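You operate a simulated robot arm through the tools that you are given. There is no shell and no other tool. Be economical: measure what you need, move in short steps, check, and stop when the job is done.

Carry out the task below with a simulated two-armed robot. There is one attempt and no reset: what you move stays moved.

## Task
Put the steel block on the finishing bench top away on the shelf of the cooling rack. Turn the black knob to 150 g. Take the small weight and leave it on the top of the long bench. Fetch the black knob and set it on the shelf under the door end of the board table. Fetch the small tub marked "thickener" from the middle of the board table and set it on the red sheet. Put the blue can on the middle of the board table away on the right end of the base beam. Put the pale block marked "maple" from the console end of the board table on the back half of the board table. Take the filter on the back half of the board table and put it away on the top of the green cabinet. Pull the workbench door open. Do these in any order. Set down upright: small weight, blue can, filter.

The check looks at the end state, three seconds after you hand in, the way a careful person would. Anything else that was tipped, shoved, dropped, spilled or broken makes it a failure. Flat cloth is picked up by pressing the open fingertips on it (5 to 10 N) and closing them slowly along it; thin cloth reads only 2 to 8 mm in the jaws.

## Robot
Two 7-joint arms with two-finger parallel grippers on one trunk, on a base that drives. Base frame: it is fixed to the floor where the robot stands at the start and does not move with it; the origin is under the middle of the robot, x ahead of it, y to its left, z up. Readings come in m, degrees, newtons and seconds.
The left shoulder is at the start at [0.06, 0.189, 1.203], the right one opposite. With the tool pointing down near the work surface each hand reaches from about 0.1 to 0.64 m from the robot's upright axis, wherever it stands, measured 20 degrees to its own side. Places, roughly: back half of the board table [-3.3, 0.3, 0.9]; black knob [1.6, -1.7, 0.9]; black knob (4x4x3 cm) [-2.6, -0.3, 0.9]; blue can [-3.25, -0.25, 1]; filter [-3.5, 0.5, 1]; pale block [-3.5, -0.25, 1]; red sheet (21x16x1 cm) [-2.5, -0.2, 0.9]; right end of the base beam (31x21 cm) [-4.58, -1.58, 0.52]; shelf of the cooling rack [-2.4, 3.9, 0.4]; shelf under the door end of the board table [-2.4, 0.2, 0.3]; small tub [-3.25, -0.25, 1]; small weight (6x6x7 cm) [1.9, -1.9, 0.9]; steel block (10x6x6 cm) [0.5, -0.1, 0.9]; top of the green cabinet [-3.3, -4.9, 0.8]; top of the long bench [1.8, 2.5, 0.9]; workbench door [-6.4, -1.6, 0.4]. Payload 3.43 kg a hand.
Tool frame (each hand has its own): the origin (TCP) lies between the finger pads and is the grasp point; the fingertips stand 0.03 m ahead of it; z points along the fingers, y is the line along which they close. Largest opening 0.094 m; finger width 0.028, thickness 0.01; the body of the gripper, 0.05 by 0.096 m, starts 0.055 m behind the TCP.
Orientation is that of the tool frame in the base frame, as a unit quaternion [w, x, y, z]. With the fingers straight down and closing along the base's y, the tool's x points along the base's -x, its y along +y and its z along -z.

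## Interface
- The arms move only by the tool nudge_tool. It takes "left_rows", "right_rows" or both (then of equal length, played together; a hand with none holds still); each is a list of rows, each a list of 7 numbers: the shift along the base's x, y, z in units of 40 mm (1.0 is 40 mm), then the turn, a rotation vector about the base's x, y, z in units of 8 degrees (1.0 is 8 degrees), then the finger opening in m, from 0 to 0.094. In form: [[dx, dy, dz, ax, ay, az, fingers], ...]. A call has 1 to 10 rows; each row shifts and turns the commanded pose from where the row before left it. A call with a number of a shift or a turn outside -1 to 1 is refused whole. Rows are played at 5 a second. More than 0.05 m and 8.6 degrees between two rows, or a gripper value outside its range, and nothing of the call is played. Where a pose cannot be reached the arm comes as near as it can. A force on the tool above 40 N (or 10 N above the force at the start of the call, whichever is more), or a blocked arm, ends the call early, and 0.2 s more pass. Each finger travels about 0.153 m/s and halts on what it meets, pressing with about 39 N; the grip force reading is that of the motor and also rises with nothing between the fingers. The clock runs only during rows and for 0.2 s after the last one: add rows that do not move to give the fingers time. The reply holds the time, the measured pose of the TCP, the force on the tool along the base axes, the opening and the grip force, in the units named above and with some noise, with the torque about the TCP (base axes, N m) and any sound that the robot's microphone picked up.
- Cameras (640 x 400 px; columns grow to the right, rows downward): "scene" is now at [0.0136, -0.0067, 1.7498]; the picture's right is [-0.01, -1.00, 0.00], its down [-0.81, 0.00, -0.58] and it looks along [0.58, -0.00, -0.81] (base axes); focal length 248 px, centre (320, 200). "left" rides on the left gripper at [0.076, -0.014, -0.102] in its tool frame; the picture's right is [0.18, 0.98, 0.00], its down [-0.75, 0.14, -0.64] and it looks along [-0.63, 0.12, 0.77] (tool axes); focal length 243 px, centre (320, 200). "right" rides on the right gripper at [0.076, 0.014, -0.102] in its tool frame; the picture's right is [-0.18, 0.98, 0.00], its down [-0.75, -0.14, -0.64] and it looks along [-0.63, -0.12, 0.77] (tool axes); focal length 243 px, centre (320, 200).
- snapshot(camera): a new picture of that camera. The clock stands still meanwhile.
- lift_body(by): slides the trunk up (or, below 0, down) by that many m; the arms and the scene camera ride with it, the base frame stays. It gives what a move gives, with no picture.
- roll_base(legs): drives the robot by 1 to 6 legs, each [ahead, left, turn to the left] in m, m and degrees, along the robot's own axes; the way and the turn of a leg run together, so that a leg with both is an arc; at most 1.5 m and 180 degrees a leg. The arms and the cameras ride along, it lands a little off, and it stops where it bumps. It gives what a move gives.
- pan_tilt(pan, tilt): turns the head with the scene camera to pan (to the left, within 86 degrees either way) and tilt (down, from -29 to 69), counted from straight ahead of the robot. It gives what a move gives.
- measure_at(camera, pixels): for up to 12 pixels [column, row] of the newest picture of that camera ("zoom" is the newest enlarged one), the place [x, y, z] in the base frame of the surface seen there, good to about 0.002 m, but the place of the scene camera against the robot may be out by one fixed shift of up to 0.012 m in any direction. The clock stands still meanwhile.
- inspect(camera, box): a new picture of the part [left, top, right, bottom] of that camera's present view, enlarged. The clock stands still meanwhile.
- job_done(): hands the job in; it is judged then, once.

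Work in short steps. Measure before you move; look again where a grasp or a placing could have gone wrong, and mend it. You have 322 turns and 200 pictures in all, those below and enlarged ones among them. Open the grippers and draw the arms clear of the work before you hand the job in, unless the task says otherwise; then end with one line.

The tools are called after ">>>" as a command line: name --argument value ..., lists and objects as JSON in quotes. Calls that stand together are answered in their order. nudge_tool: Moves the arms, as the interface text tells. Its arguments: {"type":"object","properties":{"left_rows":{"type":"array"},"right_rows":{"type":"array"}},"required":[]} The other tools are called the same way: lift_body (by) slides the trunk up or down; roll_base (legs) drives the base; pan_tilt (pan, tilt) turns the head that bears the scene camera; snapshot (camera) takes a picture; measure_at (camera, pixels) gives the place of the surface under pixels of a picture; inspect (camera, box) takes an enlarged picture of a part of a camera's view; job_done () hands the job in.

At the start:

```text
time: 0.0
left_ee_pos: [0.4853, 0.0806, 1.1225]
left_tcp_rot: [-0.001, 0.0, 1.0, 0.0]
left_contact_force: [1.3, 0.0, -0.3]
left_ft_torque: [-0.02, 0.03, 0.03]
left_grip_width: 0.0937
left_grip_force: 0.1
right_ee_pos: [0.3328, -0.2434, 1.1774]
right_tcp_rot: [0.0, 0.0, 1.0, 0.0]
right_contact_force: [0.2, -0.2, 0.3]
right_ft_torque: [0.0, 0.01, 0.0]
right_grip_width: 0.0938
right_grip_force: 0.0
trunk travel left (down, up): [-0.875, 0.115]
robot x, y, heading: [0.0013, -0.0016, 0.1]
head pan, tilt: [-0.3, 54.4]
```

scene: 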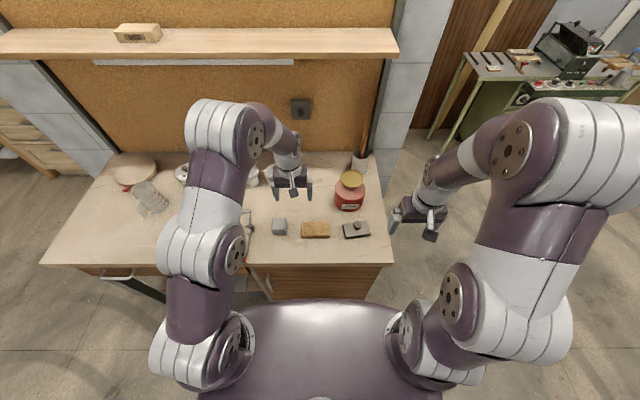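
right: 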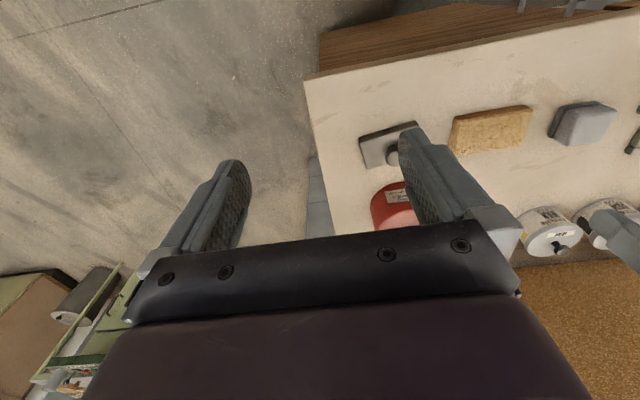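
left: 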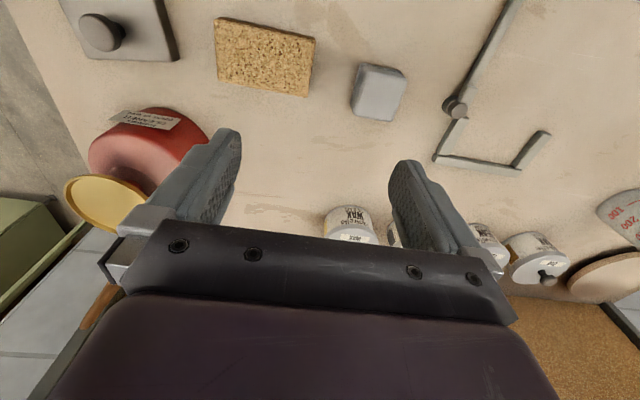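

The bench shows a grey cube-like item (279,226), a cork block (315,230) and a grey item with a knob (356,230). I enlarge that part to identify the steel block.

>>> inspect --camera "scene" --box '[230, 160, 400, 266]'

>>> inspect --camera "scene" --box '[460, 10, 640, 122]'

>>> measure_at --camera "scene" --pixels '[[279, 226], [315, 230], [356, 230], [356, 222], [300, 255], [370, 255]]'

```text
3.76 times, centred on (315, 213) of scene
```

zoom: 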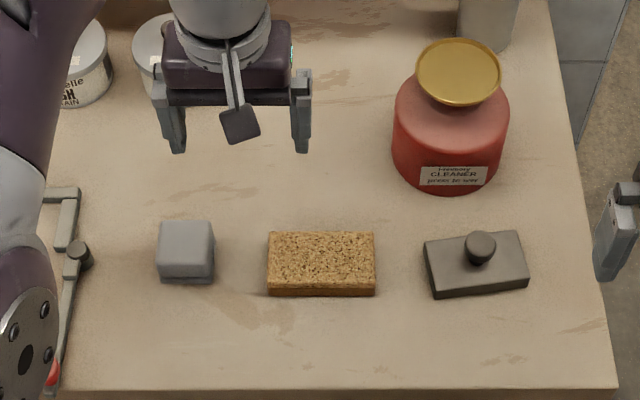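

```text
3.56 times, centred on (550, 66) of scene
```

zoom: 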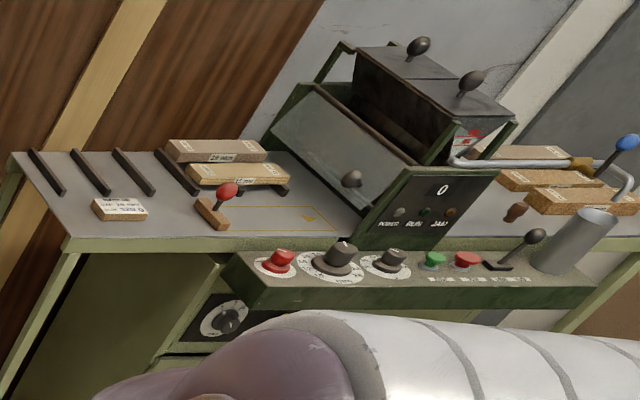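

```text
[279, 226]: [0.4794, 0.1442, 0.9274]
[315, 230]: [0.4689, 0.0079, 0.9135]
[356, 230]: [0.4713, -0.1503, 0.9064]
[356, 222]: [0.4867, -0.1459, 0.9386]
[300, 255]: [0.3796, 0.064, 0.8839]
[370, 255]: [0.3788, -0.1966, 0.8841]
```

The steel block is the one with a knob at (0.47,-0.15). I zoom on it to measure its corners.

>>> inspect --camera "scene" --box '[330, 210, 385, 245]'

>>> nudge_tool --right_rows '[[0.3, 0.3, 0, 0, 0, 1, 0.094], [0.3, 0.3, 0, 0, 0, 1, 0.094], [0.3, 0.3, 0, 0, 0, 1, 0.094], [0.3, 0.3, 0, 0, 0, 1, 0.094], [0.3, 0.3, 0, 0, 0, 1, 0.094], [0.3, 0.3, 0, 0, 0, 1, 0.094], [0.3, 0.3, 0, 0, 0, 1, 0.094], [0.3, 0.3, 0, 0, 0, 1, 0.094], [0.3, 0, 0, 0, 0, 1, 0.094], [0.3, 0, 0, 0, 0, 1, 0.094]]'

```text
11.43 times, centred on (358, 228) of scene
```

zoom: 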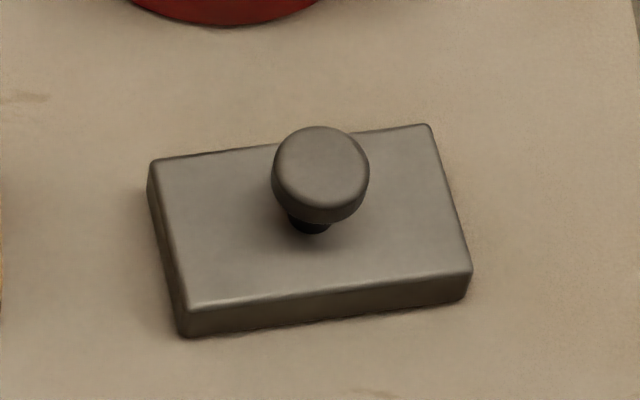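

```text
time: 2.2
left_ee_pos: [0.4885, 0.082, 1.1218]
left_tcp_rot: [-0.001, 0.0, 1.0, 0.0]
left_contact_force: [0.2, 0.4, -1.3]
left_ft_torque: [-0.02, -0.03, 0.02]
left_grip_width: 0.0937
left_grip_force: 0.0
right_ee_pos: [0.4535, -0.1466, 1.178]
right_tcp_rot: [0.0, -0.644, 0.765, 0.0]
right_contact_force: [0.6, 0.0, 0.0]
right_ft_torque: [0.01, 0.02, 0.01]
right_grip_width: 0.0938
right_grip_force: 0.1
trunk travel left (down, up): [-0.875, 0.115]
robot x, y, heading: [0.0008, -0.0005, -0.1]
head pan, tilt: [-0.3, 54.4]
```

The turn works. I measure the block's corners in the zoom and look from the right gripper.

>>> measure_at --camera "zoom" --pixels '[[160, 170], [425, 132], [462, 265], [195, 300], [320, 165], [550, 200]]'

>>> snapshot --camera "right"

```text
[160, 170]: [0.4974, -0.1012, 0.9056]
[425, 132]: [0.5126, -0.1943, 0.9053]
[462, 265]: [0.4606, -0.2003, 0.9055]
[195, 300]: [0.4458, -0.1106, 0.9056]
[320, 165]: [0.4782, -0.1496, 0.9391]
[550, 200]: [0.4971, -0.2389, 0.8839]
```

```text
193 pictures are left
```

right: 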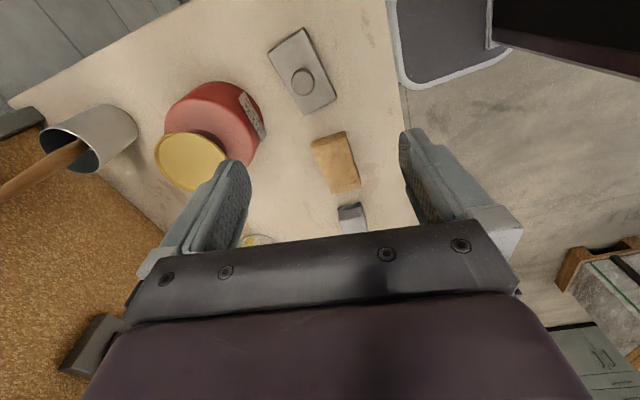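

I measure the block from the gripper camera to find the scene camera's shift.

>>> measure_at --camera "right" --pixels '[[303, 80], [273, 53], [303, 33], [333, 96], [303, 113], [370, 120]]'

```text
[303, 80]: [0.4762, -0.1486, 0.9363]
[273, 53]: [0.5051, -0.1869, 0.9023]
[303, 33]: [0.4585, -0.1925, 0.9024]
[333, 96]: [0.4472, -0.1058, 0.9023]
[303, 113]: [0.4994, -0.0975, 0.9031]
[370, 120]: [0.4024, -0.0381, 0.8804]
```

Steel block: centre (0.4765,-0.1485), turned about 9°, bench at 0.8805. I check the red jar's nearness before going down.

>>> measure_at --camera "right" --pixels '[[262, 110], [250, 100], [262, 135], [225, 95], [190, 150], [230, 110]]'

>>> nudge_tool --right_rows '[[0.3, -0.05, -0.6, 0, 0, 0.8, 0.08], [0.3, 0, -0.9, 0, 0, 0.8, 0.08], [0, 0, -0.9, 0, 0, 0.74, 0.08], [0, 0, -0.8, 0, 0, 0, 0.08], [0, 0, -0.8, 0, 0, 0, 0.08], [0, 0, 0, 0, 0, 0, 0.08]]'

```text
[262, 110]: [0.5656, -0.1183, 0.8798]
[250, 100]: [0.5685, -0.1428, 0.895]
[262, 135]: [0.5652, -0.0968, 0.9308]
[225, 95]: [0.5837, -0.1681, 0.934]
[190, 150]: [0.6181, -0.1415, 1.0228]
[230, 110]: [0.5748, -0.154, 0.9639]
```

```text
time: 3.6
left_ee_pos: [0.485, 0.0816, 1.1223]
left_tcp_rot: [0.0, 0.0, 1.0, 0.0]
left_contact_force: [-0.5, 0.4, -0.1]
left_ft_torque: [0.0, -0.03, -0.03]
left_grip_width: 0.094
left_grip_force: 0.1
right_ee_pos: [0.4774, -0.1502, 1.0178]
right_tcp_rot: [0.0, 0.759, -0.652, -0.001]
right_contact_force: [0.1, -0.6, -0.4]
right_ft_torque: [0.02, -0.01, -0.02]
right_grip_width: 0.08
right_grip_force: 0.1
trunk travel left (down, up): [-0.875, 0.115]
robot x, y, heading: [-0.0013, -0.0009, 0.1]
head pan, tilt: [-0.3, 54.4]
```

Jar is at x≥0.565, clear. Going down to z≈0.9135 and closing.

>>> nudge_tool --right_rows '[[0, 0.03, -0.8, 0, 0, 0, 0.08], [0, 0, -0.8, 0, 0, 0, 0.08], [0, 0, -0.6, 0, 0, 0, 0.08], [0, 0, -0.4, 0, 0, 0, 0.08], [0, 0, 0, 0, 0, 0, 0.08], [0, 0, 0, 0, 0, 0, 0.04], [0, 0, 0, 0, 0, 0, 0.04], [0, 0, 0, 0, 0, 0, 0.04]]'

```text
time: 5.4
left_ee_pos: [0.4877, 0.0813, 1.1211]
left_tcp_rot: [0.001, 0.0, 1.0, -0.001]
left_contact_force: [-1.1, 0.6, -0.2]
left_ft_torque: [-0.03, -0.02, 0.02]
left_grip_width: 0.094
left_grip_force: 0.1
right_ee_pos: [0.478, -0.1477, 0.9146]
right_tcp_rot: [0.0, 0.759, -0.651, 0.0]
right_contact_force: [4.5, -1.5, 1.4]
right_ft_torque: [-0.13, -0.48, 0.04]
right_grip_width: 0.0598
right_grip_force: 38.8
trunk travel left (down, up): [-0.875, 0.115]
robot x, y, heading: [0.001, 0.0007, 0.0]
head pan, tilt: [-0.3, 54.4]
```

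Gripped at 0.060 wide. I lift it and look around with the head.

>>> nudge_tool --right_rows '[[0, 0, 0.6, 0, 0, 0, 0.04], [0, 0, 0.9, 0, 0, 0, 0.04], [0, 0, 0.9, 0, 0, 0, 0.04], [-0.5, 0, 0.9, 0, 0, 0, 0.04], [-0.8, -0.3, 0.9, 0, 0, 0, 0.04], [-0.8, -0.5, 0.9, 0, 0, 0, 0.04], [-0.8, -0.5, 0, 0, 0, 0, 0.04], [-0.5, -0.5, 0, 0, 0, 0, 0.04]]' --left_rows '[[0, 0, 0, 0, 0, 0, 0.094], [0, 0, 0, 0, 0, 0, 0.094], [0, 0, 0, 0, 0, 0, 0.094], [-0.6, 0.5, 0.3, 0, 0, 0, 0.094], [-0.8, 0.8, 0.4, 0, 0, 0, 0.094], [-0.8, 0.8, 0, 0, 0, 0, 0.094], [-0.8, 0.8, 0, 0, 0, 0, 0.094], [-0.8, 0.5, 0, 0, 0, 0, 0.094]]'

>>> pan_tilt --pan 80 --tilt 20

>>> snapshot --camera "scene"

```text
refused: row 6 steps farther than a row can; nothing moved
```

```text
time: 6.9
left_ee_pos: [0.4872, 0.0819, 1.1213]
left_tcp_rot: [0.0, 0.0, 1.0, 0.0]
left_contact_force: [0.6, 0.6, -0.1]
left_ft_torque: [-0.02, 0.0, 0.02]
left_grip_width: 0.094
left_grip_force: 0.0
right_ee_pos: [0.4766, -0.149, 0.9149]
right_tcp_rot: [0.0, 0.759, -0.652, 0.0]
right_contact_force: [4.7, 0.0, 4.9]
right_ft_torque: [0.07, -0.62, -0.06]
right_grip_width: 0.0598
right_grip_force: 39.1
trunk travel left (down, up): [-0.875, 0.115]
robot x, y, heading: [0.0013, -0.0006, -0.1]
head pan, tilt: [80.0, 20.0]
```

```text
192 pictures are left
```

scene: 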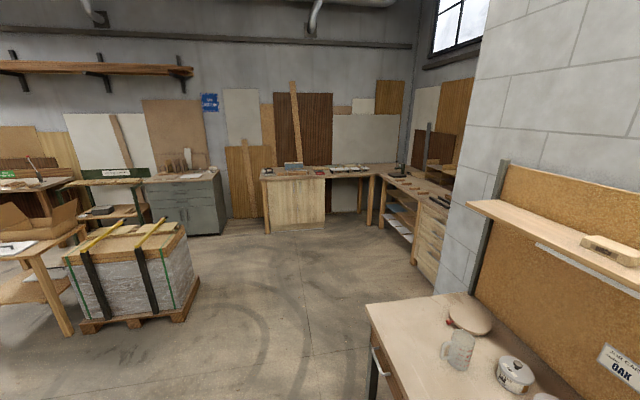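

The row norm must stay below 1.25. I redo the lift with smaller steps.

>>> nudge_tool --right_rows '[[0, 0, 0.6, 0, 0, 0, 0.04], [0, 0, 0.9, 0, 0, 0, 0.04], [0, 0, 1, 0, 0, 0, 0.04], [0, 0, 1, 0, 0, 0, 0.04], [-0.5, 0, 0.9, 0, 0, 0, 0.04], [-0.8, -0.3, 0.7, 0, 0, 0, 0.04], [-0.8, -0.5, 0.5, 0, 0, 0, 0.04], [-0.8, -0.5, 0, 0, 0, 0, 0.04], [-0.5, -0.5, 0, 0, 0, 0, 0.04]]' --left_rows '[[0, 0, 0, 0, 0, 0, 0.094], [0, 0, 0, 0, 0, 0, 0.094], [0, 0, 0, 0, 0, 0, 0.094], [-0.6, 0.5, 0.3, 0, 0, 0, 0.094], [-0.8, 0.8, 0.4, 0, 0, 0, 0.094], [-0.8, 0.8, 0, 0, 0, 0, 0.094], [-0.8, 0.8, 0, 0, 0, 0, 0.094], [-0.8, 0.5, 0, 0, 0, 0, 0.094], [0, 0, 0, 0, 0, 0, 0.094]]'

>>> pan_tilt --pan -80 --tilt 20

>>> snapshot --camera "scene"

```text
time: 8.9
left_ee_pos: [0.3354, 0.2152, 1.1495]
left_tcp_rot: [0.0, 0.0, 1.0, 0.001]
left_contact_force: [0.1, -0.1, 0.6]
left_ft_torque: [0.03, -0.02, 0.03]
left_grip_width: 0.0938
left_grip_force: 0.1
right_ee_pos: [0.3415, -0.2229, 1.1384]
right_tcp_rot: [0.0, 0.759, -0.651, 0.0]
right_contact_force: [0.1, -0.4, -9.0]
right_ft_torque: [-0.02, 0.02, 0.01]
right_grip_width: 0.06
right_grip_force: 38.6
trunk travel left (down, up): [-0.875, 0.115]
robot x, y, heading: [0.0001, -0.0022, -0.0]
head pan, tilt: [80.0, 20.0]
```

```text
time: 11.4
left_ee_pos: [0.3362, 0.2171, 1.1484]
left_tcp_rot: [0.0, 0.0, 1.0, 0.0]
left_contact_force: [-0.1, 0.5, 0.8]
left_ft_torque: [-0.02, 0.0, 0.0]
left_grip_width: 0.094
left_grip_force: 0.0
right_ee_pos: [0.3414, -0.2202, 1.1387]
right_tcp_rot: [0.0, 0.759, -0.651, 0.0]
right_contact_force: [-1.0, 0.6, -10.0]
right_ft_torque: [0.0, -0.03, 0.05]
right_grip_width: 0.0597
right_grip_force: 38.7
trunk travel left (down, up): [-0.875, 0.115]
robot x, y, heading: [-0.0005, -0.0032, 0.2]
head pan, tilt: [-80.0, 20.0]
```

```text
191 pictures are left
```

scene: 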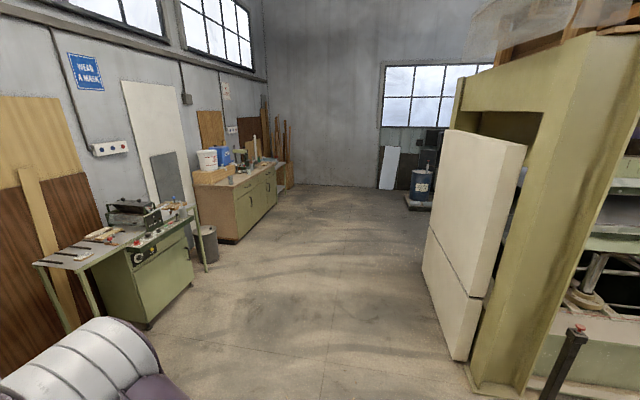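

I now measure where the console machine and the objects near the path are.

>>> measure_at --camera "scene" --pixels '[[36, 264], [95, 248], [150, 325], [205, 270], [140, 250], [185, 225], [430, 320], [470, 385], [555, 370], [165, 205]]'

>>> inspect --camera "scene" --box '[30, 180, 222, 300]'

```text
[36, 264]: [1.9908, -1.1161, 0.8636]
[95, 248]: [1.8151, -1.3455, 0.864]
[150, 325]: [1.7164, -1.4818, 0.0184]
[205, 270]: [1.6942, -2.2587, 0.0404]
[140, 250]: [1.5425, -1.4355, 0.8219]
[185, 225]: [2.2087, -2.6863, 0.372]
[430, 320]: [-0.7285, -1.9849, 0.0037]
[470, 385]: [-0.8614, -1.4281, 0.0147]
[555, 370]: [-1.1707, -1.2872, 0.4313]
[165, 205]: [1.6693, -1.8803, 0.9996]
```

```text
3.33 times, centred on (126, 240) of scene
```

zoom: 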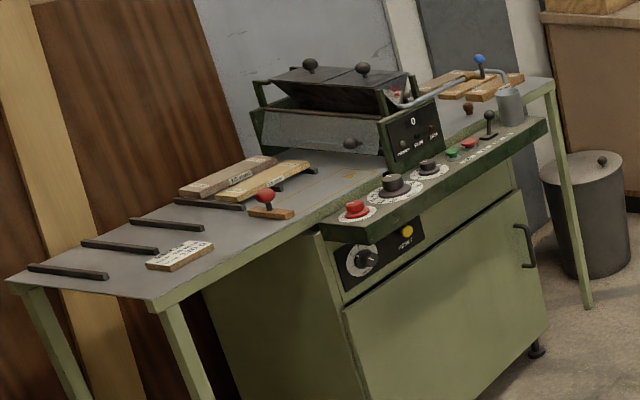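

The console front is at x≈1.5. I drive right and then ahead to stand in front of it.

>>> roll_base --legs '[[0, -1.0, 0], [0.6, -0.7, 0]]'

>>> pan_tilt --pan 0 --tilt 40

>>> snapshot --camera "scene"

```text
time: 21.0
left_ee_pos: [0.9291, -1.4827, 1.1496]
left_tcp_rot: [0.0, -0.001, 1.0, 0.0]
left_contact_force: [-0.7, 0.2, 0.5]
left_ft_torque: [-0.01, 0.0, 0.02]
left_grip_width: 0.0943
left_grip_force: 0.0
right_ee_pos: [0.9373, -1.9203, 1.1391]
right_tcp_rot: [0.0, 0.76, -0.65, 0.0]
right_contact_force: [-0.2, -0.5, -10.5]
right_ft_torque: [-0.02, -0.02, 0.02]
right_grip_width: 0.0598
right_grip_force: 38.6
trunk travel left (down, up): [-0.875, 0.115]
robot x, y, heading: [0.5952, -1.6982, 0.2]
head pan, tilt: [-80.0, 20.0]
```

```text
time: 22.5
left_ee_pos: [0.9304, -1.4828, 1.1497]
left_tcp_rot: [0.0, -0.001, 1.0, 0.0]
left_contact_force: [-0.1, 0.7, 0.4]
left_ft_torque: [0.03, 0.03, 0.03]
left_grip_width: 0.094
left_grip_force: 0.1
right_ee_pos: [0.939, -1.9203, 1.1378]
right_tcp_rot: [0.001, 0.76, -0.65, -0.001]
right_contact_force: [-0.2, 0.2, -9.2]
right_ft_torque: [-0.01, 0.01, -0.02]
right_grip_width: 0.0599
right_grip_force: 39.0
trunk travel left (down, up): [-0.875, 0.115]
robot x, y, heading: [0.5961, -1.7016, 0.2]
head pan, tilt: [0.0, 40.0]
```

```text
189 pictures are left
```

scene: 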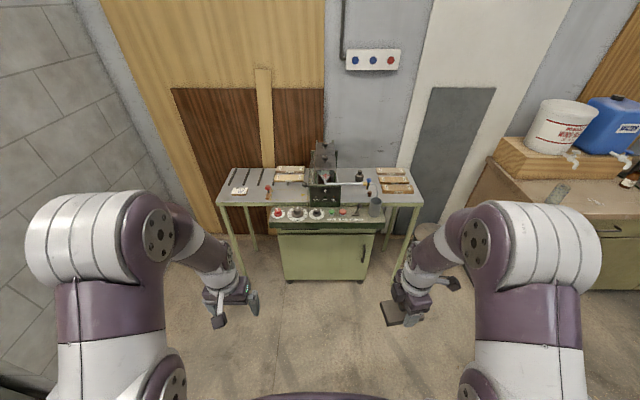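

>>> inspect --camera "scene" --box '[260, 140, 420, 240]'

```text
4.00 times, centred on (340, 190) of scene
```

zoom: 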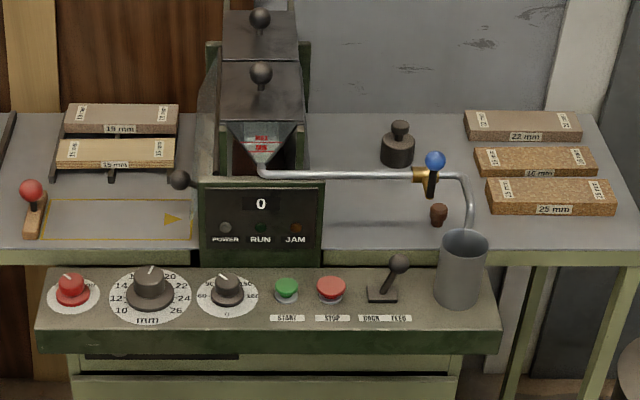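

The weight is the small dark one at zoom (398,147), and three dials lie on the console. I drive 0.4 m closer to read them.

>>> roll_base --legs '[[0.42, 0, 0]]'

>>> pan_tilt --pan 0 --tilt 52

>>> snapshot --camera "scene"

```text
time: 25.1
left_ee_pos: [1.3508, -1.4823, 1.1491]
left_tcp_rot: [0.0, 0.001, 1.0, 0.0]
left_contact_force: [0.3, 0.1, 0.2]
left_ft_torque: [-0.03, -0.03, 0.02]
left_grip_width: 0.0941
left_grip_force: 0.0
right_ee_pos: [1.3574, -1.9229, 1.1375]
right_tcp_rot: [0.0, 0.759, -0.652, 0.001]
right_contact_force: [0.4, -1.1, -10.5]
right_ft_torque: [-0.02, 0.0, -0.01]
right_grip_width: 0.0598
right_grip_force: 38.9
trunk travel left (down, up): [-0.875, 0.115]
robot x, y, heading: [1.0181, -1.7001, -0.0]
head pan, tilt: [0.0, 40.0]
```

```text
time: 25.9
left_ee_pos: [1.3532, -1.4837, 1.148]
left_tcp_rot: [0.0, 0.001, 1.0, 0.001]
left_contact_force: [-0.3, 0.8, 0.6]
left_ft_torque: [0.01, -0.01, 0.0]
left_grip_width: 0.0938
left_grip_force: 0.0
right_ee_pos: [1.359, -1.9215, 1.1383]
right_tcp_rot: [0.002, 0.759, -0.652, 0.0]
right_contact_force: [0.3, 0.7, -9.8]
right_ft_torque: [-0.02, 0.0, -0.03]
right_grip_width: 0.0602
right_grip_force: 38.7
trunk travel left (down, up): [-0.875, 0.115]
robot x, y, heading: [1.0212, -1.7004, 0.3]
head pan, tilt: [0.0, 52.0]
```

```text
187 pictures are left
```

scene: 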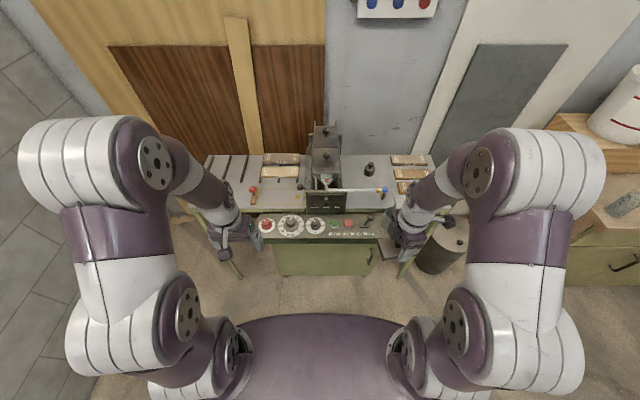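

>>> inspect --camera "scene" --box '[252, 205, 348, 250]'

>>> measure_at --camera "scene" --pixels '[[291, 222], [314, 222], [314, 232], [369, 164], [369, 171], [360, 185], [300, 190]]'

```text
6.67 times, centred on (300, 228) of scene
```

zoom: 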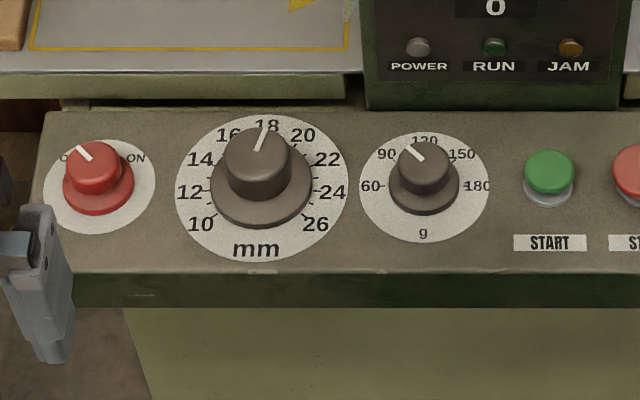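

```text
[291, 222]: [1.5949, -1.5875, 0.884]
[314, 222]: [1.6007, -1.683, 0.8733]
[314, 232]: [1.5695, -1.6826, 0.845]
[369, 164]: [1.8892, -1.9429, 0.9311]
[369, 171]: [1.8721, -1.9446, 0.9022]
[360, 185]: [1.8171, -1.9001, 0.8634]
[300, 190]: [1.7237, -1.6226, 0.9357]
```

The g dial points at about 90; 150 is 90° clockwise from that. I bring the left hand above it, turned +45° beforehand.

>>> nudge_tool --left_rows '[[0.7, -0.62, -0.3, 0, 0, 0.7, 0.06], [0.7, -0.62, -0.3, 0, 0, 0.7, 0.06], [0.7, -0.62, -0.3, 0, 0, 0.7, 0.06], [0.7, -0.62, -0.3, 0, 0, 0.7, 0.06], [0.7, -0.62, -0.3, 0, 0, 0.7, 0.06], [0.7, -0.62, -0.3, 0, 0, 0.7, 0.06], [0.7, -0.62, -0.3, 0, 0, 0.7, 0.06], [0.7, -0.62, -0.3, 0, 0, 0.7, 0.06]]'

>>> snapshot --camera "left"

```text
time: 27.7
left_ee_pos: [1.5777, -1.6805, 1.0523]
left_tcp_rot: [-0.001, -0.382, 0.924, 0.001]
left_contact_force: [0.2, 0.2, -0.3]
left_ft_torque: [0.01, 0.02, -0.01]
left_grip_width: 0.0599
left_grip_force: 0.0
right_ee_pos: [1.3597, -1.9221, 1.1381]
right_tcp_rot: [0.0, 0.759, -0.651, -0.001]
right_contact_force: [-0.4, -0.6, -10.6]
right_ft_torque: [-0.01, 0.0, -0.02]
right_grip_width: 0.0598
right_grip_force: 38.9
trunk travel left (down, up): [-0.875, 0.115]
robot x, y, heading: [1.0177, -1.6981, -0.0]
head pan, tilt: [0.0, 52.0]
```

```text
185 pictures are left
```

left: 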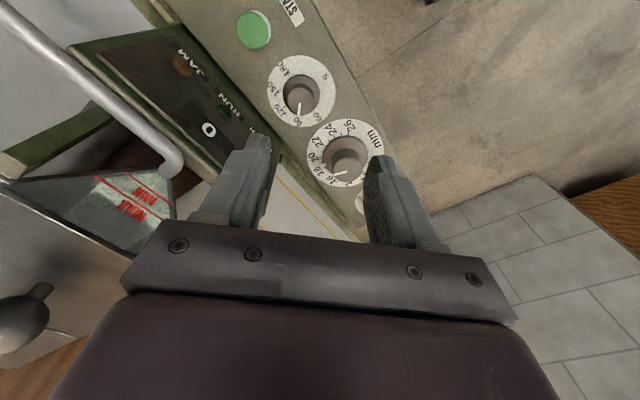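

The g dial is at (300,95) in this picture. I enlarge and measure it.

>>> inspect --camera "left" --box '[260, 45, 356, 105]'

>>> inspect --camera "left" --box '[256, 45, 344, 135]'

```text
6.67 times, centred on (308, 75) of left
```

zoom: 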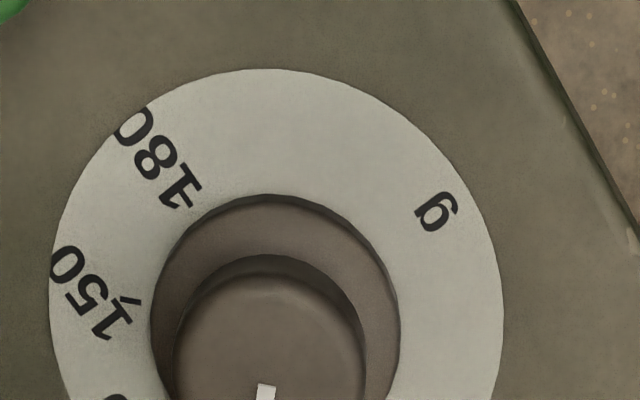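

```text
4.44 times, centred on (300, 90) of left
```

zoom: 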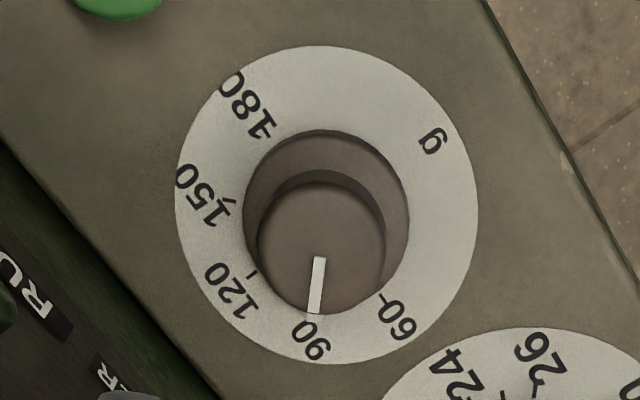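

>>> measure_at --camera "zoom" --pixels '[[320, 245], [320, 260], [314, 310], [325, 60], [185, 200], [460, 240], [300, 345], [383, 298], [252, 276], [230, 202], [268, 133], [330, 145]]'

```text
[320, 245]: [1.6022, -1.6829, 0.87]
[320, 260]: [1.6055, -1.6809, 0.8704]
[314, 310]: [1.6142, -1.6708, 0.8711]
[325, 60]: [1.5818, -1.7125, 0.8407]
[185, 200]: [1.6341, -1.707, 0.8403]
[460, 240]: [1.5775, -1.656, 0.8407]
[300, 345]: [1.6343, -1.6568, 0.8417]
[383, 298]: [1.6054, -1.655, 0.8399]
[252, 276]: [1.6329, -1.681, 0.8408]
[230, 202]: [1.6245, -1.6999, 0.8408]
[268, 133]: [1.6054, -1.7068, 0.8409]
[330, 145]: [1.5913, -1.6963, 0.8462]
```

Panel is level at z 0.8405, dial centre (1.6054,-1.681), knob top 0.871. I go down to TCP z≈0.883 and close.

>>> nudge_tool --left_rows '[[0.69, 0, -0.5, 0, 0, 0, 0.06], [0, 0, -0.9, 0, 0, 0, 0.06], [0, 0, -0.9, 0, 0, 0, 0.06], [0, 0, -0.9, 0, 0, 0, 0.06], [0, 0, -0.6, 0, 0, 0, 0.06], [0, 0, -0.4, 0, 0, 0, 0.06], [0, 0, 0, 0, 0, 0, 0.06], [0, 0, 0, 0, 0, 0, 0.02], [0, 0, 0, 0, 0, 0, 0.02]]'

```text
time: 29.7
left_ee_pos: [1.6043, -1.6827, 0.8861]
left_tcp_rot: [0.001, -0.38, 0.925, -0.001]
left_contact_force: [6.5, -7.5, 1.8]
left_ft_torque: [-0.56, -0.08, 0.0]
left_grip_width: 0.0334
left_grip_force: 44.9
right_ee_pos: [1.3586, -1.9226, 1.1381]
right_tcp_rot: [0.0, 0.759, -0.651, -0.001]
right_contact_force: [-0.8, -0.6, -10.2]
right_ft_torque: [-0.03, 0.01, -0.01]
right_grip_width: 0.0601
right_grip_force: 39.3
trunk travel left (down, up): [-0.875, 0.115]
robot x, y, heading: [1.0156, -1.7018, -0.2]
head pan, tilt: [0.0, 52.0]
```

Gripped at 0.033. I turn clockwise in steps of -8° and watch.

>>> nudge_tool --left_rows '[[0, -0.03, 0, 0, 0, -0.8, 0.02], [0, 0, 0, 0, 0, -0.8, 0.02], [0, 0, 0, 0, 0, -0.8, 0.02], [0, 0, 0, 0, 0, -0.8, 0.02], [0, 0, 0, 0, 0, -0.8, 0.02], [0, 0, 0, 0, 0, -0.8, 0.02], [0, 0, 0, 0, 0, -0.8, 0.02], [0, 0, 0, 0, 0, -0.8, 0.02], [0, 0, 0, 0, 0, -0.8, 0.02], [0, 0, 0, 0, 0, -0.8, 0.02]]'

>>> inspect --camera "scene" --box '[290, 205, 350, 243]'

```text
time: 31.9
left_ee_pos: [1.6032, -1.6816, 0.885]
left_tcp_rot: [0.0, 0.168, 0.986, 0.0]
left_contact_force: [21.1, -0.3, 10.6]
left_ft_torque: [-0.06, -0.8, 0.01]
left_grip_width: 0.0335
left_grip_force: 45.0
left hand out of reach, approached as far as the arm can: row 2
right_ee_pos: [1.3608, -1.921, 1.1383]
right_tcp_rot: [0.001, 0.759, -0.651, -0.002]
right_contact_force: [-0.1, -0.2, -10.7]
right_ft_torque: [-0.04, 0.03, 0.01]
right_grip_width: 0.0598
right_grip_force: 39.3
trunk travel left (down, up): [-0.875, 0.115]
robot x, y, heading: [1.0172, -1.6971, -0.1]
head pan, tilt: [0.0, 52.0]
```

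```text
10.53 times, centred on (320, 224) of scene
```

zoom: 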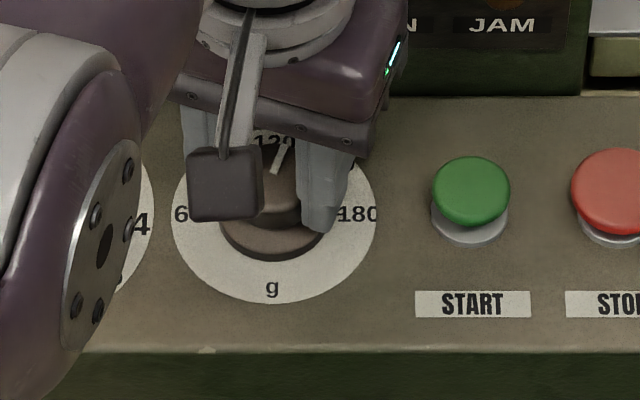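

Turned 64° so far; I turn 26° more and then check the pointer.

>>> nudge_tool --left_rows '[[0.05, 0, 0, 0, 0, -0.8, 0.02], [0.02, 0, 0, 0, 0, -0.8, 0.02], [0, 0, 0, 0, 0, -0.8, 0.02], [0, 0, 0, 0, 0, -0.9, 0.02], [0, 0, 0, 0, 0, 0, 0.02]]'

>>> inspect --camera "left" --box '[160, 20, 480, 220]'

```text
time: 33.1
left_ee_pos: [1.6035, -1.6817, 0.8852]
left_tcp_rot: [-0.002, 0.389, 0.921, -0.001]
left_contact_force: [16.7, -2.7, 7.6]
left_ft_torque: [-0.32, -0.8, 0.03]
left_grip_width: 0.0336
left_grip_force: 44.7
right_ee_pos: [1.361, -1.9226, 1.1383]
right_tcp_rot: [0.001, 0.759, -0.651, -0.001]
right_contact_force: [0.0, -0.2, -10.3]
right_ft_torque: [-0.01, 0.01, -0.02]
right_grip_width: 0.0599
right_grip_force: 39.0
trunk travel left (down, up): [-0.875, 0.115]
robot x, y, heading: [1.0122, -1.6993, -0.2]
head pan, tilt: [0.0, 52.0]
```

```text
2.00 times, centred on (320, 120) of left
```

zoom: 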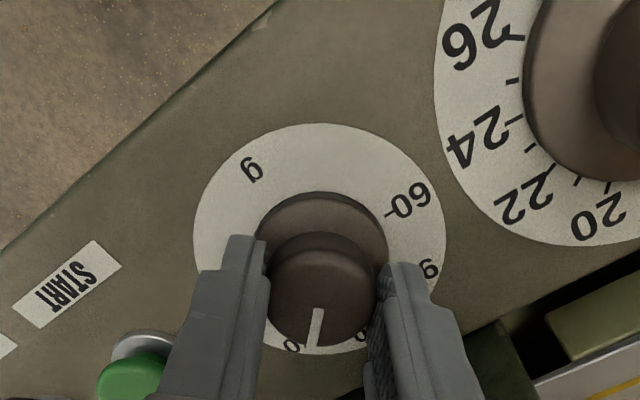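

The hand is at -46°. I open and rise to see the pointer clearly.

>>> nudge_tool --left_rows '[[0, 0, 0, 0, 0, 0, 0.06], [0, 0, 0, 0, 0, 0, 0.06], [0, 0, 0.8, 0, 0, 0, 0.06], [0, 0, 1, 0, 0, 0, 0.06], [0, 0, 1, 0, 0, 0, 0.06], [-0.8, 0.5, 0.7, 0, 0, 0, 0.06], [-1, 0.5, 0.5, 0, 0, 0, 0.06], [-1, 0.7, 0, 0, 0, 0, 0.06]]'

>>> inspect --camera "scene" --box '[290, 205, 350, 243]'

```text
time: 34.9
left_ee_pos: [1.4904, -1.613, 1.0453]
left_tcp_rot: [0.0, 0.388, 0.922, 0.0]
left_contact_force: [-1.0, 0.6, -0.1]
left_ft_torque: [0.0, -0.04, 0.0]
left_grip_width: 0.06
left_grip_force: 0.1
right_ee_pos: [1.3575, -1.9207, 1.139]
right_tcp_rot: [0.001, 0.759, -0.651, -0.001]
right_contact_force: [-0.9, 0.2, -9.5]
right_ft_torque: [-0.04, 0.02, 0.0]
right_grip_width: 0.0598
right_grip_force: 39.5
trunk travel left (down, up): [-0.875, 0.115]
robot x, y, heading: [1.0212, -1.6991, 0.0]
head pan, tilt: [0.0, 52.0]
```

```text
10.53 times, centred on (320, 224) of scene
```

zoom: 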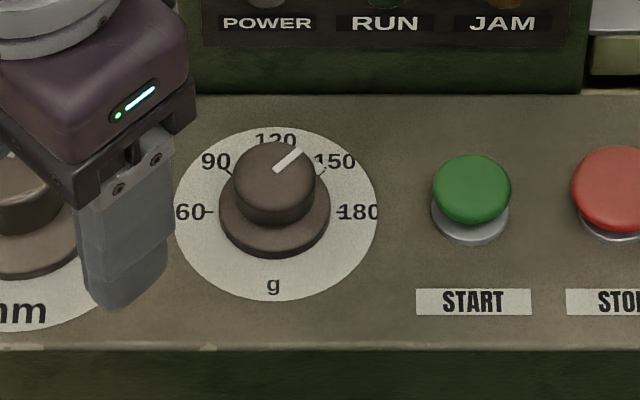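

>>> measure_at --camera "zoom" --pixels '[[278, 168], [300, 152], [274, 168], [240, 172], [313, 172]]'

>>> inspect --camera "left" --box '[160, 0, 480, 200]'

```text
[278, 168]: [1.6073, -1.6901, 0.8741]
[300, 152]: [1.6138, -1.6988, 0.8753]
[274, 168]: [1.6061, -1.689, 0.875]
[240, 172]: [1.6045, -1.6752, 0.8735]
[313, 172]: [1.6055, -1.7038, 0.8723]
```

```text
2.00 times, centred on (320, 100) of left
```

zoom: 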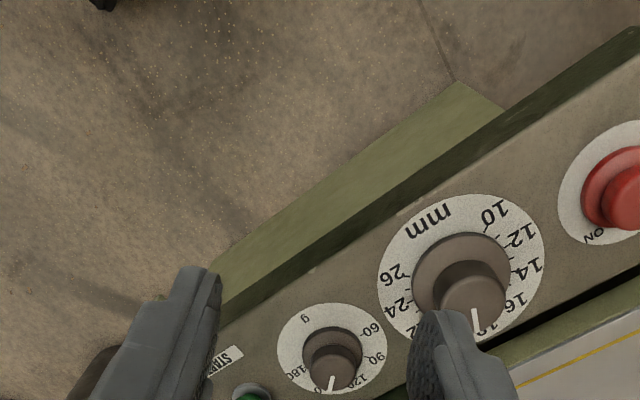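

By scene picture the pointer looks about 51° right of top (≈153). I enlarge it more for an accurate reading.

>>> inspect --camera "scene" --box '[304, 214, 328, 236]'

>>> measure_at --camera "zoom" --pixels '[[240, 160], [410, 160]]'

```text
16.00 times, centred on (316, 225) of scene
```

zoom: 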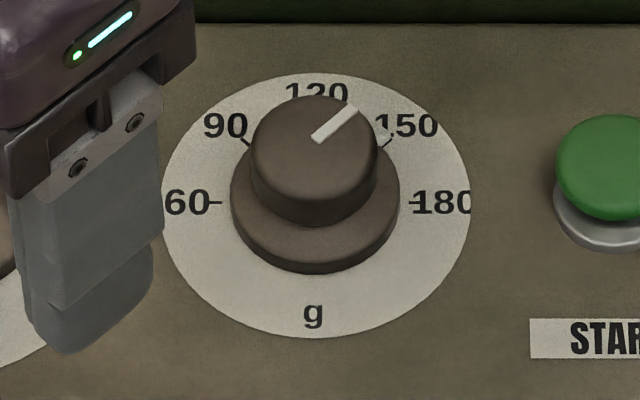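

```text
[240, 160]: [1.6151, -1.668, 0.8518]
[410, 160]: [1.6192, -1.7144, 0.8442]
```

The pointer lies on the 150 tick. Next the weight: I measure the surroundings of it (table right end, bin, tube) to choose a stand.

>>> measure_at --camera "scene" --pixels '[[375, 235], [470, 212], [445, 245], [385, 190], [340, 192], [369, 176], [408, 160], [430, 280], [380, 262], [383, 196]]'

>>> nudge_tool --left_rows '[[-0.8, 0.5, 0.5, 0, 0, 0.9, 0.09], [-0.8, 0.5, 0.5, 0, 0, 0.9, 0.09], [-0.8, 0.5, 0.5, 0, 0, 0.9, 0.09], [-0.8, 0.5, 0.5, 0, 0, 0.9, 0.09], [-0.3, 0.5, 0.5, 0, 0, 0.9, 0.09], [0, 0, 0, 0, 0, 0.9, 0.09]]'

>>> inspect --camera "scene" --box '[310, 130, 480, 280]'

```text
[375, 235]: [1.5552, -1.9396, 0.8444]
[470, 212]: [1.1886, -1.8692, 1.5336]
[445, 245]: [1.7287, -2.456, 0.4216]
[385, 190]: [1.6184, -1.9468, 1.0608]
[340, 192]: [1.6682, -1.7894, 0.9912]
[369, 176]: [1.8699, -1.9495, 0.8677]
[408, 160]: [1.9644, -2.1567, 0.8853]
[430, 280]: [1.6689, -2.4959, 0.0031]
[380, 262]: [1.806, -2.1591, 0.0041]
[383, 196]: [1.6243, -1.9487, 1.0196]
```

```text
time: 36.3
left_ee_pos: [1.3542, -1.5138, 1.1444]
left_tcp_rot: [-0.001, 0.021, 1.0, 0.001]
left_contact_force: [-0.4, 0.5, -0.5]
left_ft_torque: [0.01, -0.01, -0.01]
left_grip_width: 0.0898
left_grip_force: 0.0
right_ee_pos: [1.3587, -1.9232, 1.1396]
right_tcp_rot: [0.0, 0.759, -0.651, -0.002]
right_contact_force: [0.2, 0.0, -10.2]
right_ft_torque: [-0.02, 0.02, 0.01]
right_grip_width: 0.0597
right_grip_force: 38.7
trunk travel left (down, up): [-0.875, 0.115]
robot x, y, heading: [1.0175, -1.7, -0.1]
head pan, tilt: [0.0, 52.0]
```

```text
2.67 times, centred on (395, 205) of scene
```

zoom: 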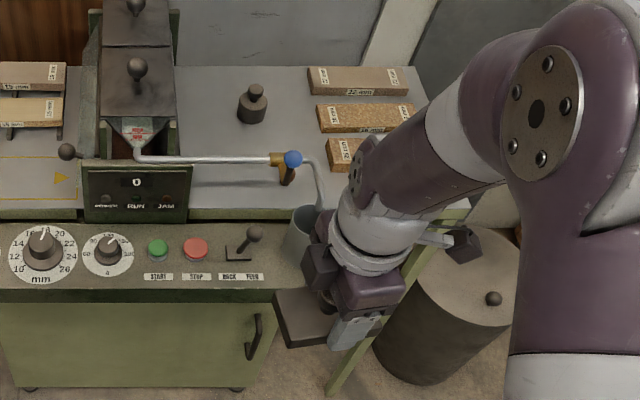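

I'll stand at about (1.36,-2.25) heading 10°. First I raise the left hand, then drive right and ahead.

>>> nudge_tool --left_rows '[[0, 0.3, 0.8, 0, 0, 0, 0.09], [0, 0.3, 0.8, 0, 0, 0, 0.09], [0, 0, 0.8, 0, 0, 0, 0.09]]'

>>> roll_base --legs '[[0, -0.55, 0], [0.34, 0, 10]]'

>>> snapshot --camera "scene"

```text
time: 37.1
left_ee_pos: [1.3514, -1.491, 1.2428]
left_tcp_rot: [-0.001, 0.02, 1.0, 0.0]
left_contact_force: [0.0, -0.6, 0.2]
left_ft_torque: [0.01, 0.03, -0.01]
left_grip_width: 0.0901
left_grip_force: 0.1
right_ee_pos: [1.3576, -1.9206, 1.1373]
right_tcp_rot: [0.0, 0.758, -0.652, -0.001]
right_contact_force: [0.1, 0.7, -9.3]
right_ft_torque: [-0.04, 0.01, 0.02]
right_grip_width: 0.0601
right_grip_force: 39.6
trunk travel left (down, up): [-0.875, 0.115]
robot x, y, heading: [1.019, -1.6992, -0.3]
head pan, tilt: [0.0, 52.0]
```

```text
time: 42.0
left_ee_pos: [1.6462, -1.9567, 1.2447]
left_tcp_rot: [0.0, -0.066, 0.998, 0.001]
left_contact_force: [-1.0, 0.6, 1.0]
left_ft_torque: [0.01, 0.0, -0.01]
left_grip_width: 0.0901
left_grip_force: 0.0
right_ee_pos: [1.7264, -2.3797, 1.1387]
right_tcp_rot: [0.0, 0.812, -0.583, 0.0]
right_contact_force: [-0.1, 0.0, -10.4]
right_ft_torque: [-0.04, -0.04, 0.03]
right_grip_width: 0.0598
right_grip_force: 38.5
trunk travel left (down, up): [-0.875, 0.115]
robot x, y, heading: [1.3534, -2.2201, 9.9]
head pan, tilt: [0.0, 52.0]
```

```text
176 pictures are left
```

scene: 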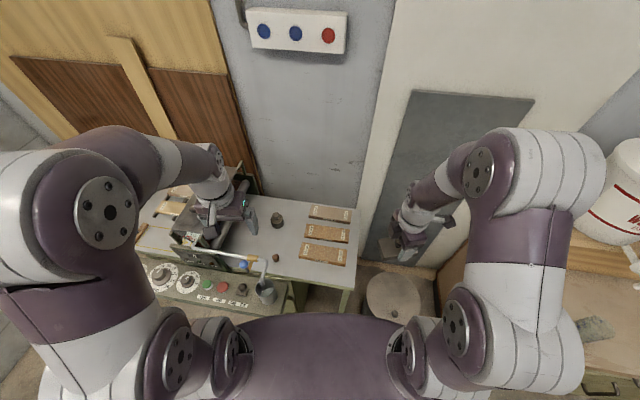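

The weight is now at (277,218). I measure it and nearby items.

>>> measure_at --camera "scene" --pixels '[[277, 215], [277, 222], [277, 228], [310, 230], [330, 210], [275, 257], [242, 265], [250, 205]]'

>>> snapshot --camera "left"

```text
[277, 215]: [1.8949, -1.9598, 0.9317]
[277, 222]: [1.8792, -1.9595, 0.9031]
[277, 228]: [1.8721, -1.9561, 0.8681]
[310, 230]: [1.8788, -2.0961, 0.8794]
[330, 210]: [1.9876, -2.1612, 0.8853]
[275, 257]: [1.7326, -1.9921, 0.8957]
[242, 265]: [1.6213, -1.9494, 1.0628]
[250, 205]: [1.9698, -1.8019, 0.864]
```

```text
175 pictures are left
```

left: 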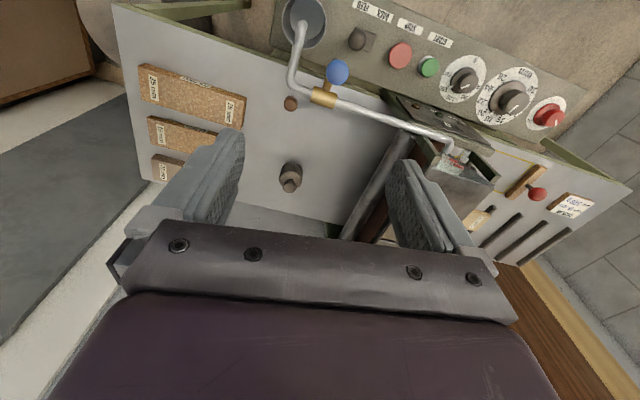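

>>> measure_at --camera "left" --pixels '[[290, 185], [291, 172], [290, 167], [315, 190], [291, 103], [336, 72], [380, 165], [230, 112]]'

```text
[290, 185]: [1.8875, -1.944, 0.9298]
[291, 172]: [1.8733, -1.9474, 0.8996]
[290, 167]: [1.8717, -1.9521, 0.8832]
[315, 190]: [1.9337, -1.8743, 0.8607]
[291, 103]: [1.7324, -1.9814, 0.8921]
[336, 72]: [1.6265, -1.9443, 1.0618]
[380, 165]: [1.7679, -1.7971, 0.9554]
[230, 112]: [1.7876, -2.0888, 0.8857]
```

Weight centre ≈(1.889,-1.946), table 0.861, knob top 0.932. I move the left hand over it, staying high past the tube.

>>> nudge_tool --left_rows '[[0.866, 0.04, -0.2, 0, 0, 0, 0.09], [0.866, 0.04, -0.2, 0, 0, 0, 0.09], [0.866, 0.04, -0.2, 0, 0, 0, 0.09], [0.866, 0.04, -0.2, 0, 0, 0, 0.09], [0.866, 0.04, -0.4, 0, 0, 0, 0.09], [0.866, 0.04, -0.5, 0, 0, 0, 0.09], [0.866, 0.04, -0.5, 0, 0, 0, 0.09], [0, 0, -0.9, 0, 0, 0, 0.09]]'

>>> snapshot --camera "left"

>>> snapshot --camera "scene"

```text
time: 43.8
left_ee_pos: [1.8847, -1.9462, 1.1136]
left_tcp_rot: [-0.001, -0.066, 0.998, 0.0]
left_contact_force: [0.4, -0.5, -0.5]
left_ft_torque: [0.04, -0.04, -0.01]
left_grip_width: 0.09
left_grip_force: 0.0
left hand out of reach, approached as far as the arm can: row 7
right_ee_pos: [1.7277, -2.3804, 1.1382]
right_tcp_rot: [0.0, 0.813, -0.582, -0.002]
right_contact_force: [-0.1, 0.0, -10.4]
right_ft_torque: [-0.02, 0.0, -0.04]
right_grip_width: 0.0597
right_grip_force: 39.1
trunk travel left (down, up): [-0.875, 0.115]
robot x, y, heading: [1.3523, -2.2255, 9.8]
head pan, tilt: [0.0, 52.0]
```

```text
174 pictures are left
```

left: 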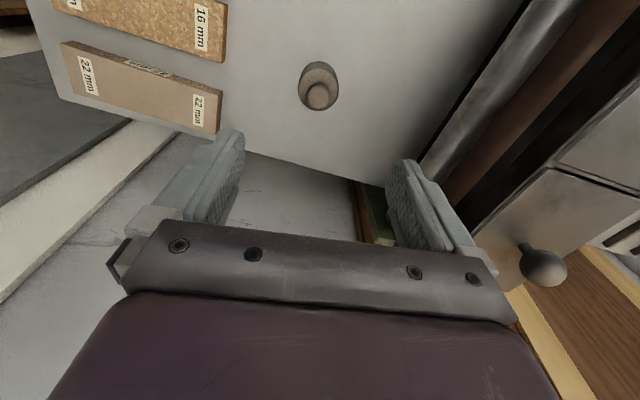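

```text
173 pictures are left
```

scene: 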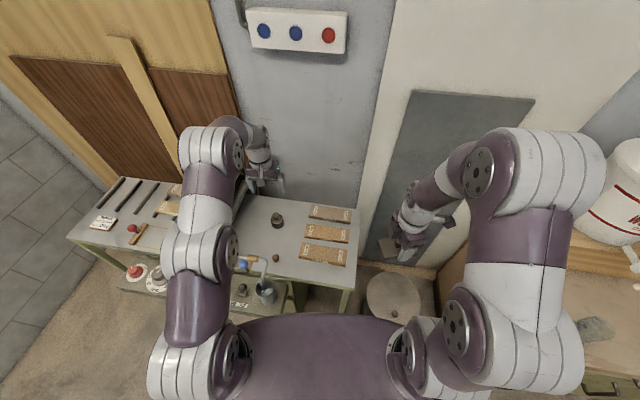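

The hand is near its reach limit, so I roll 4 cm ahead and measure the weight again.

>>> roll_base --legs '[[0.04, 0.01, 0]]'

>>> snapshot --camera "left"

```text
time: 44.7
left_ee_pos: [1.9146, -1.9316, 1.1189]
left_tcp_rot: [0.004, -0.065, 0.998, 0.001]
left_contact_force: [-0.6, -0.3, 0.5]
left_ft_torque: [0.04, -0.03, 0.02]
left_grip_width: 0.09
left_grip_force: 0.1
right_ee_pos: [1.7583, -2.3659, 1.1405]
right_tcp_rot: [-0.001, 0.812, -0.583, 0.0]
right_contact_force: [-1.5, 0.5, -9.6]
right_ft_torque: [-0.02, -0.07, -0.01]
right_grip_width: 0.06
right_grip_force: 38.9
trunk travel left (down, up): [-0.875, 0.115]
robot x, y, heading: [1.3884, -2.202, 9.9]
head pan, tilt: [0.0, 52.0]
```

```text
172 pictures are left
```

left: 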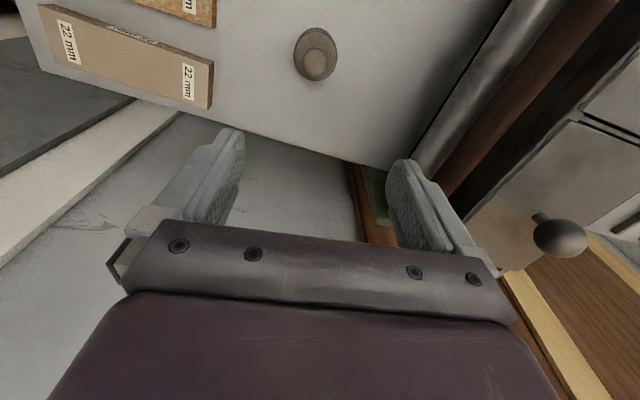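

>>> measure_at --camera "left" --pixels '[[318, 66], [316, 32], [298, 55], [336, 55], [302, 40], [360, 60]]'

```text
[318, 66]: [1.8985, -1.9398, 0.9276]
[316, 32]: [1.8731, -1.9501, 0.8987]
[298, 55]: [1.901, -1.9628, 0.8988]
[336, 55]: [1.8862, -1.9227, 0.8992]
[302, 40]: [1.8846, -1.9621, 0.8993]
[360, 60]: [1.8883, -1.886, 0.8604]
```

Weight centre ≈ (1.892,-1.943). I lower the hand around it and close.

>>> nudge_tool --left_rows '[[-0.57, -0.285, -0.5, 0, 0, 0, 0.09], [0, 0, -0.9, 0, 0, 0, 0.09], [0, 0, -0.9, 0, 0, 0, 0.09], [0, 0, -0.9, 0, 0, 0, 0.09], [0, 0, -0.9, 0, 0, 0, 0.09], [0, 0, -0.8, 0, 0, 0, 0.09], [0, 0, -0.6, 0, 0, 0, 0.09], [0, 0, 0, 0, 0, 0, 0.09]]'

>>> snapshot --camera "left"

```text
time: 46.5
left_ee_pos: [1.898, -1.9413, 0.8941]
left_tcp_rot: [0.0, -0.065, 0.998, 0.0]
left_contact_force: [-0.5, 0.0, -0.1]
left_ft_torque: [-0.01, 0.0, 0.0]
left_grip_width: 0.0902
left_grip_force: 0.0
right_ee_pos: [1.7646, -2.3624, 1.1376]
right_tcp_rot: [0.001, 0.813, -0.583, -0.001]
right_contact_force: [0.1, 0.5, -9.3]
right_ft_torque: [-0.06, -0.03, 0.02]
right_grip_width: 0.0598
right_grip_force: 38.9
trunk travel left (down, up): [-0.875, 0.115]
robot x, y, heading: [1.3872, -2.2056, 9.8]
head pan, tilt: [0.0, 52.0]
```

```text
171 pictures are left
```

left: 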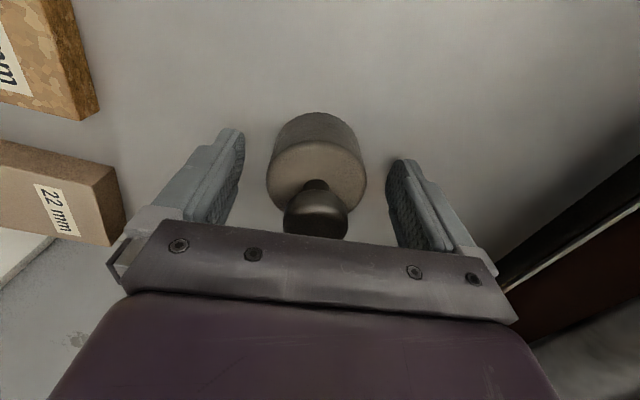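

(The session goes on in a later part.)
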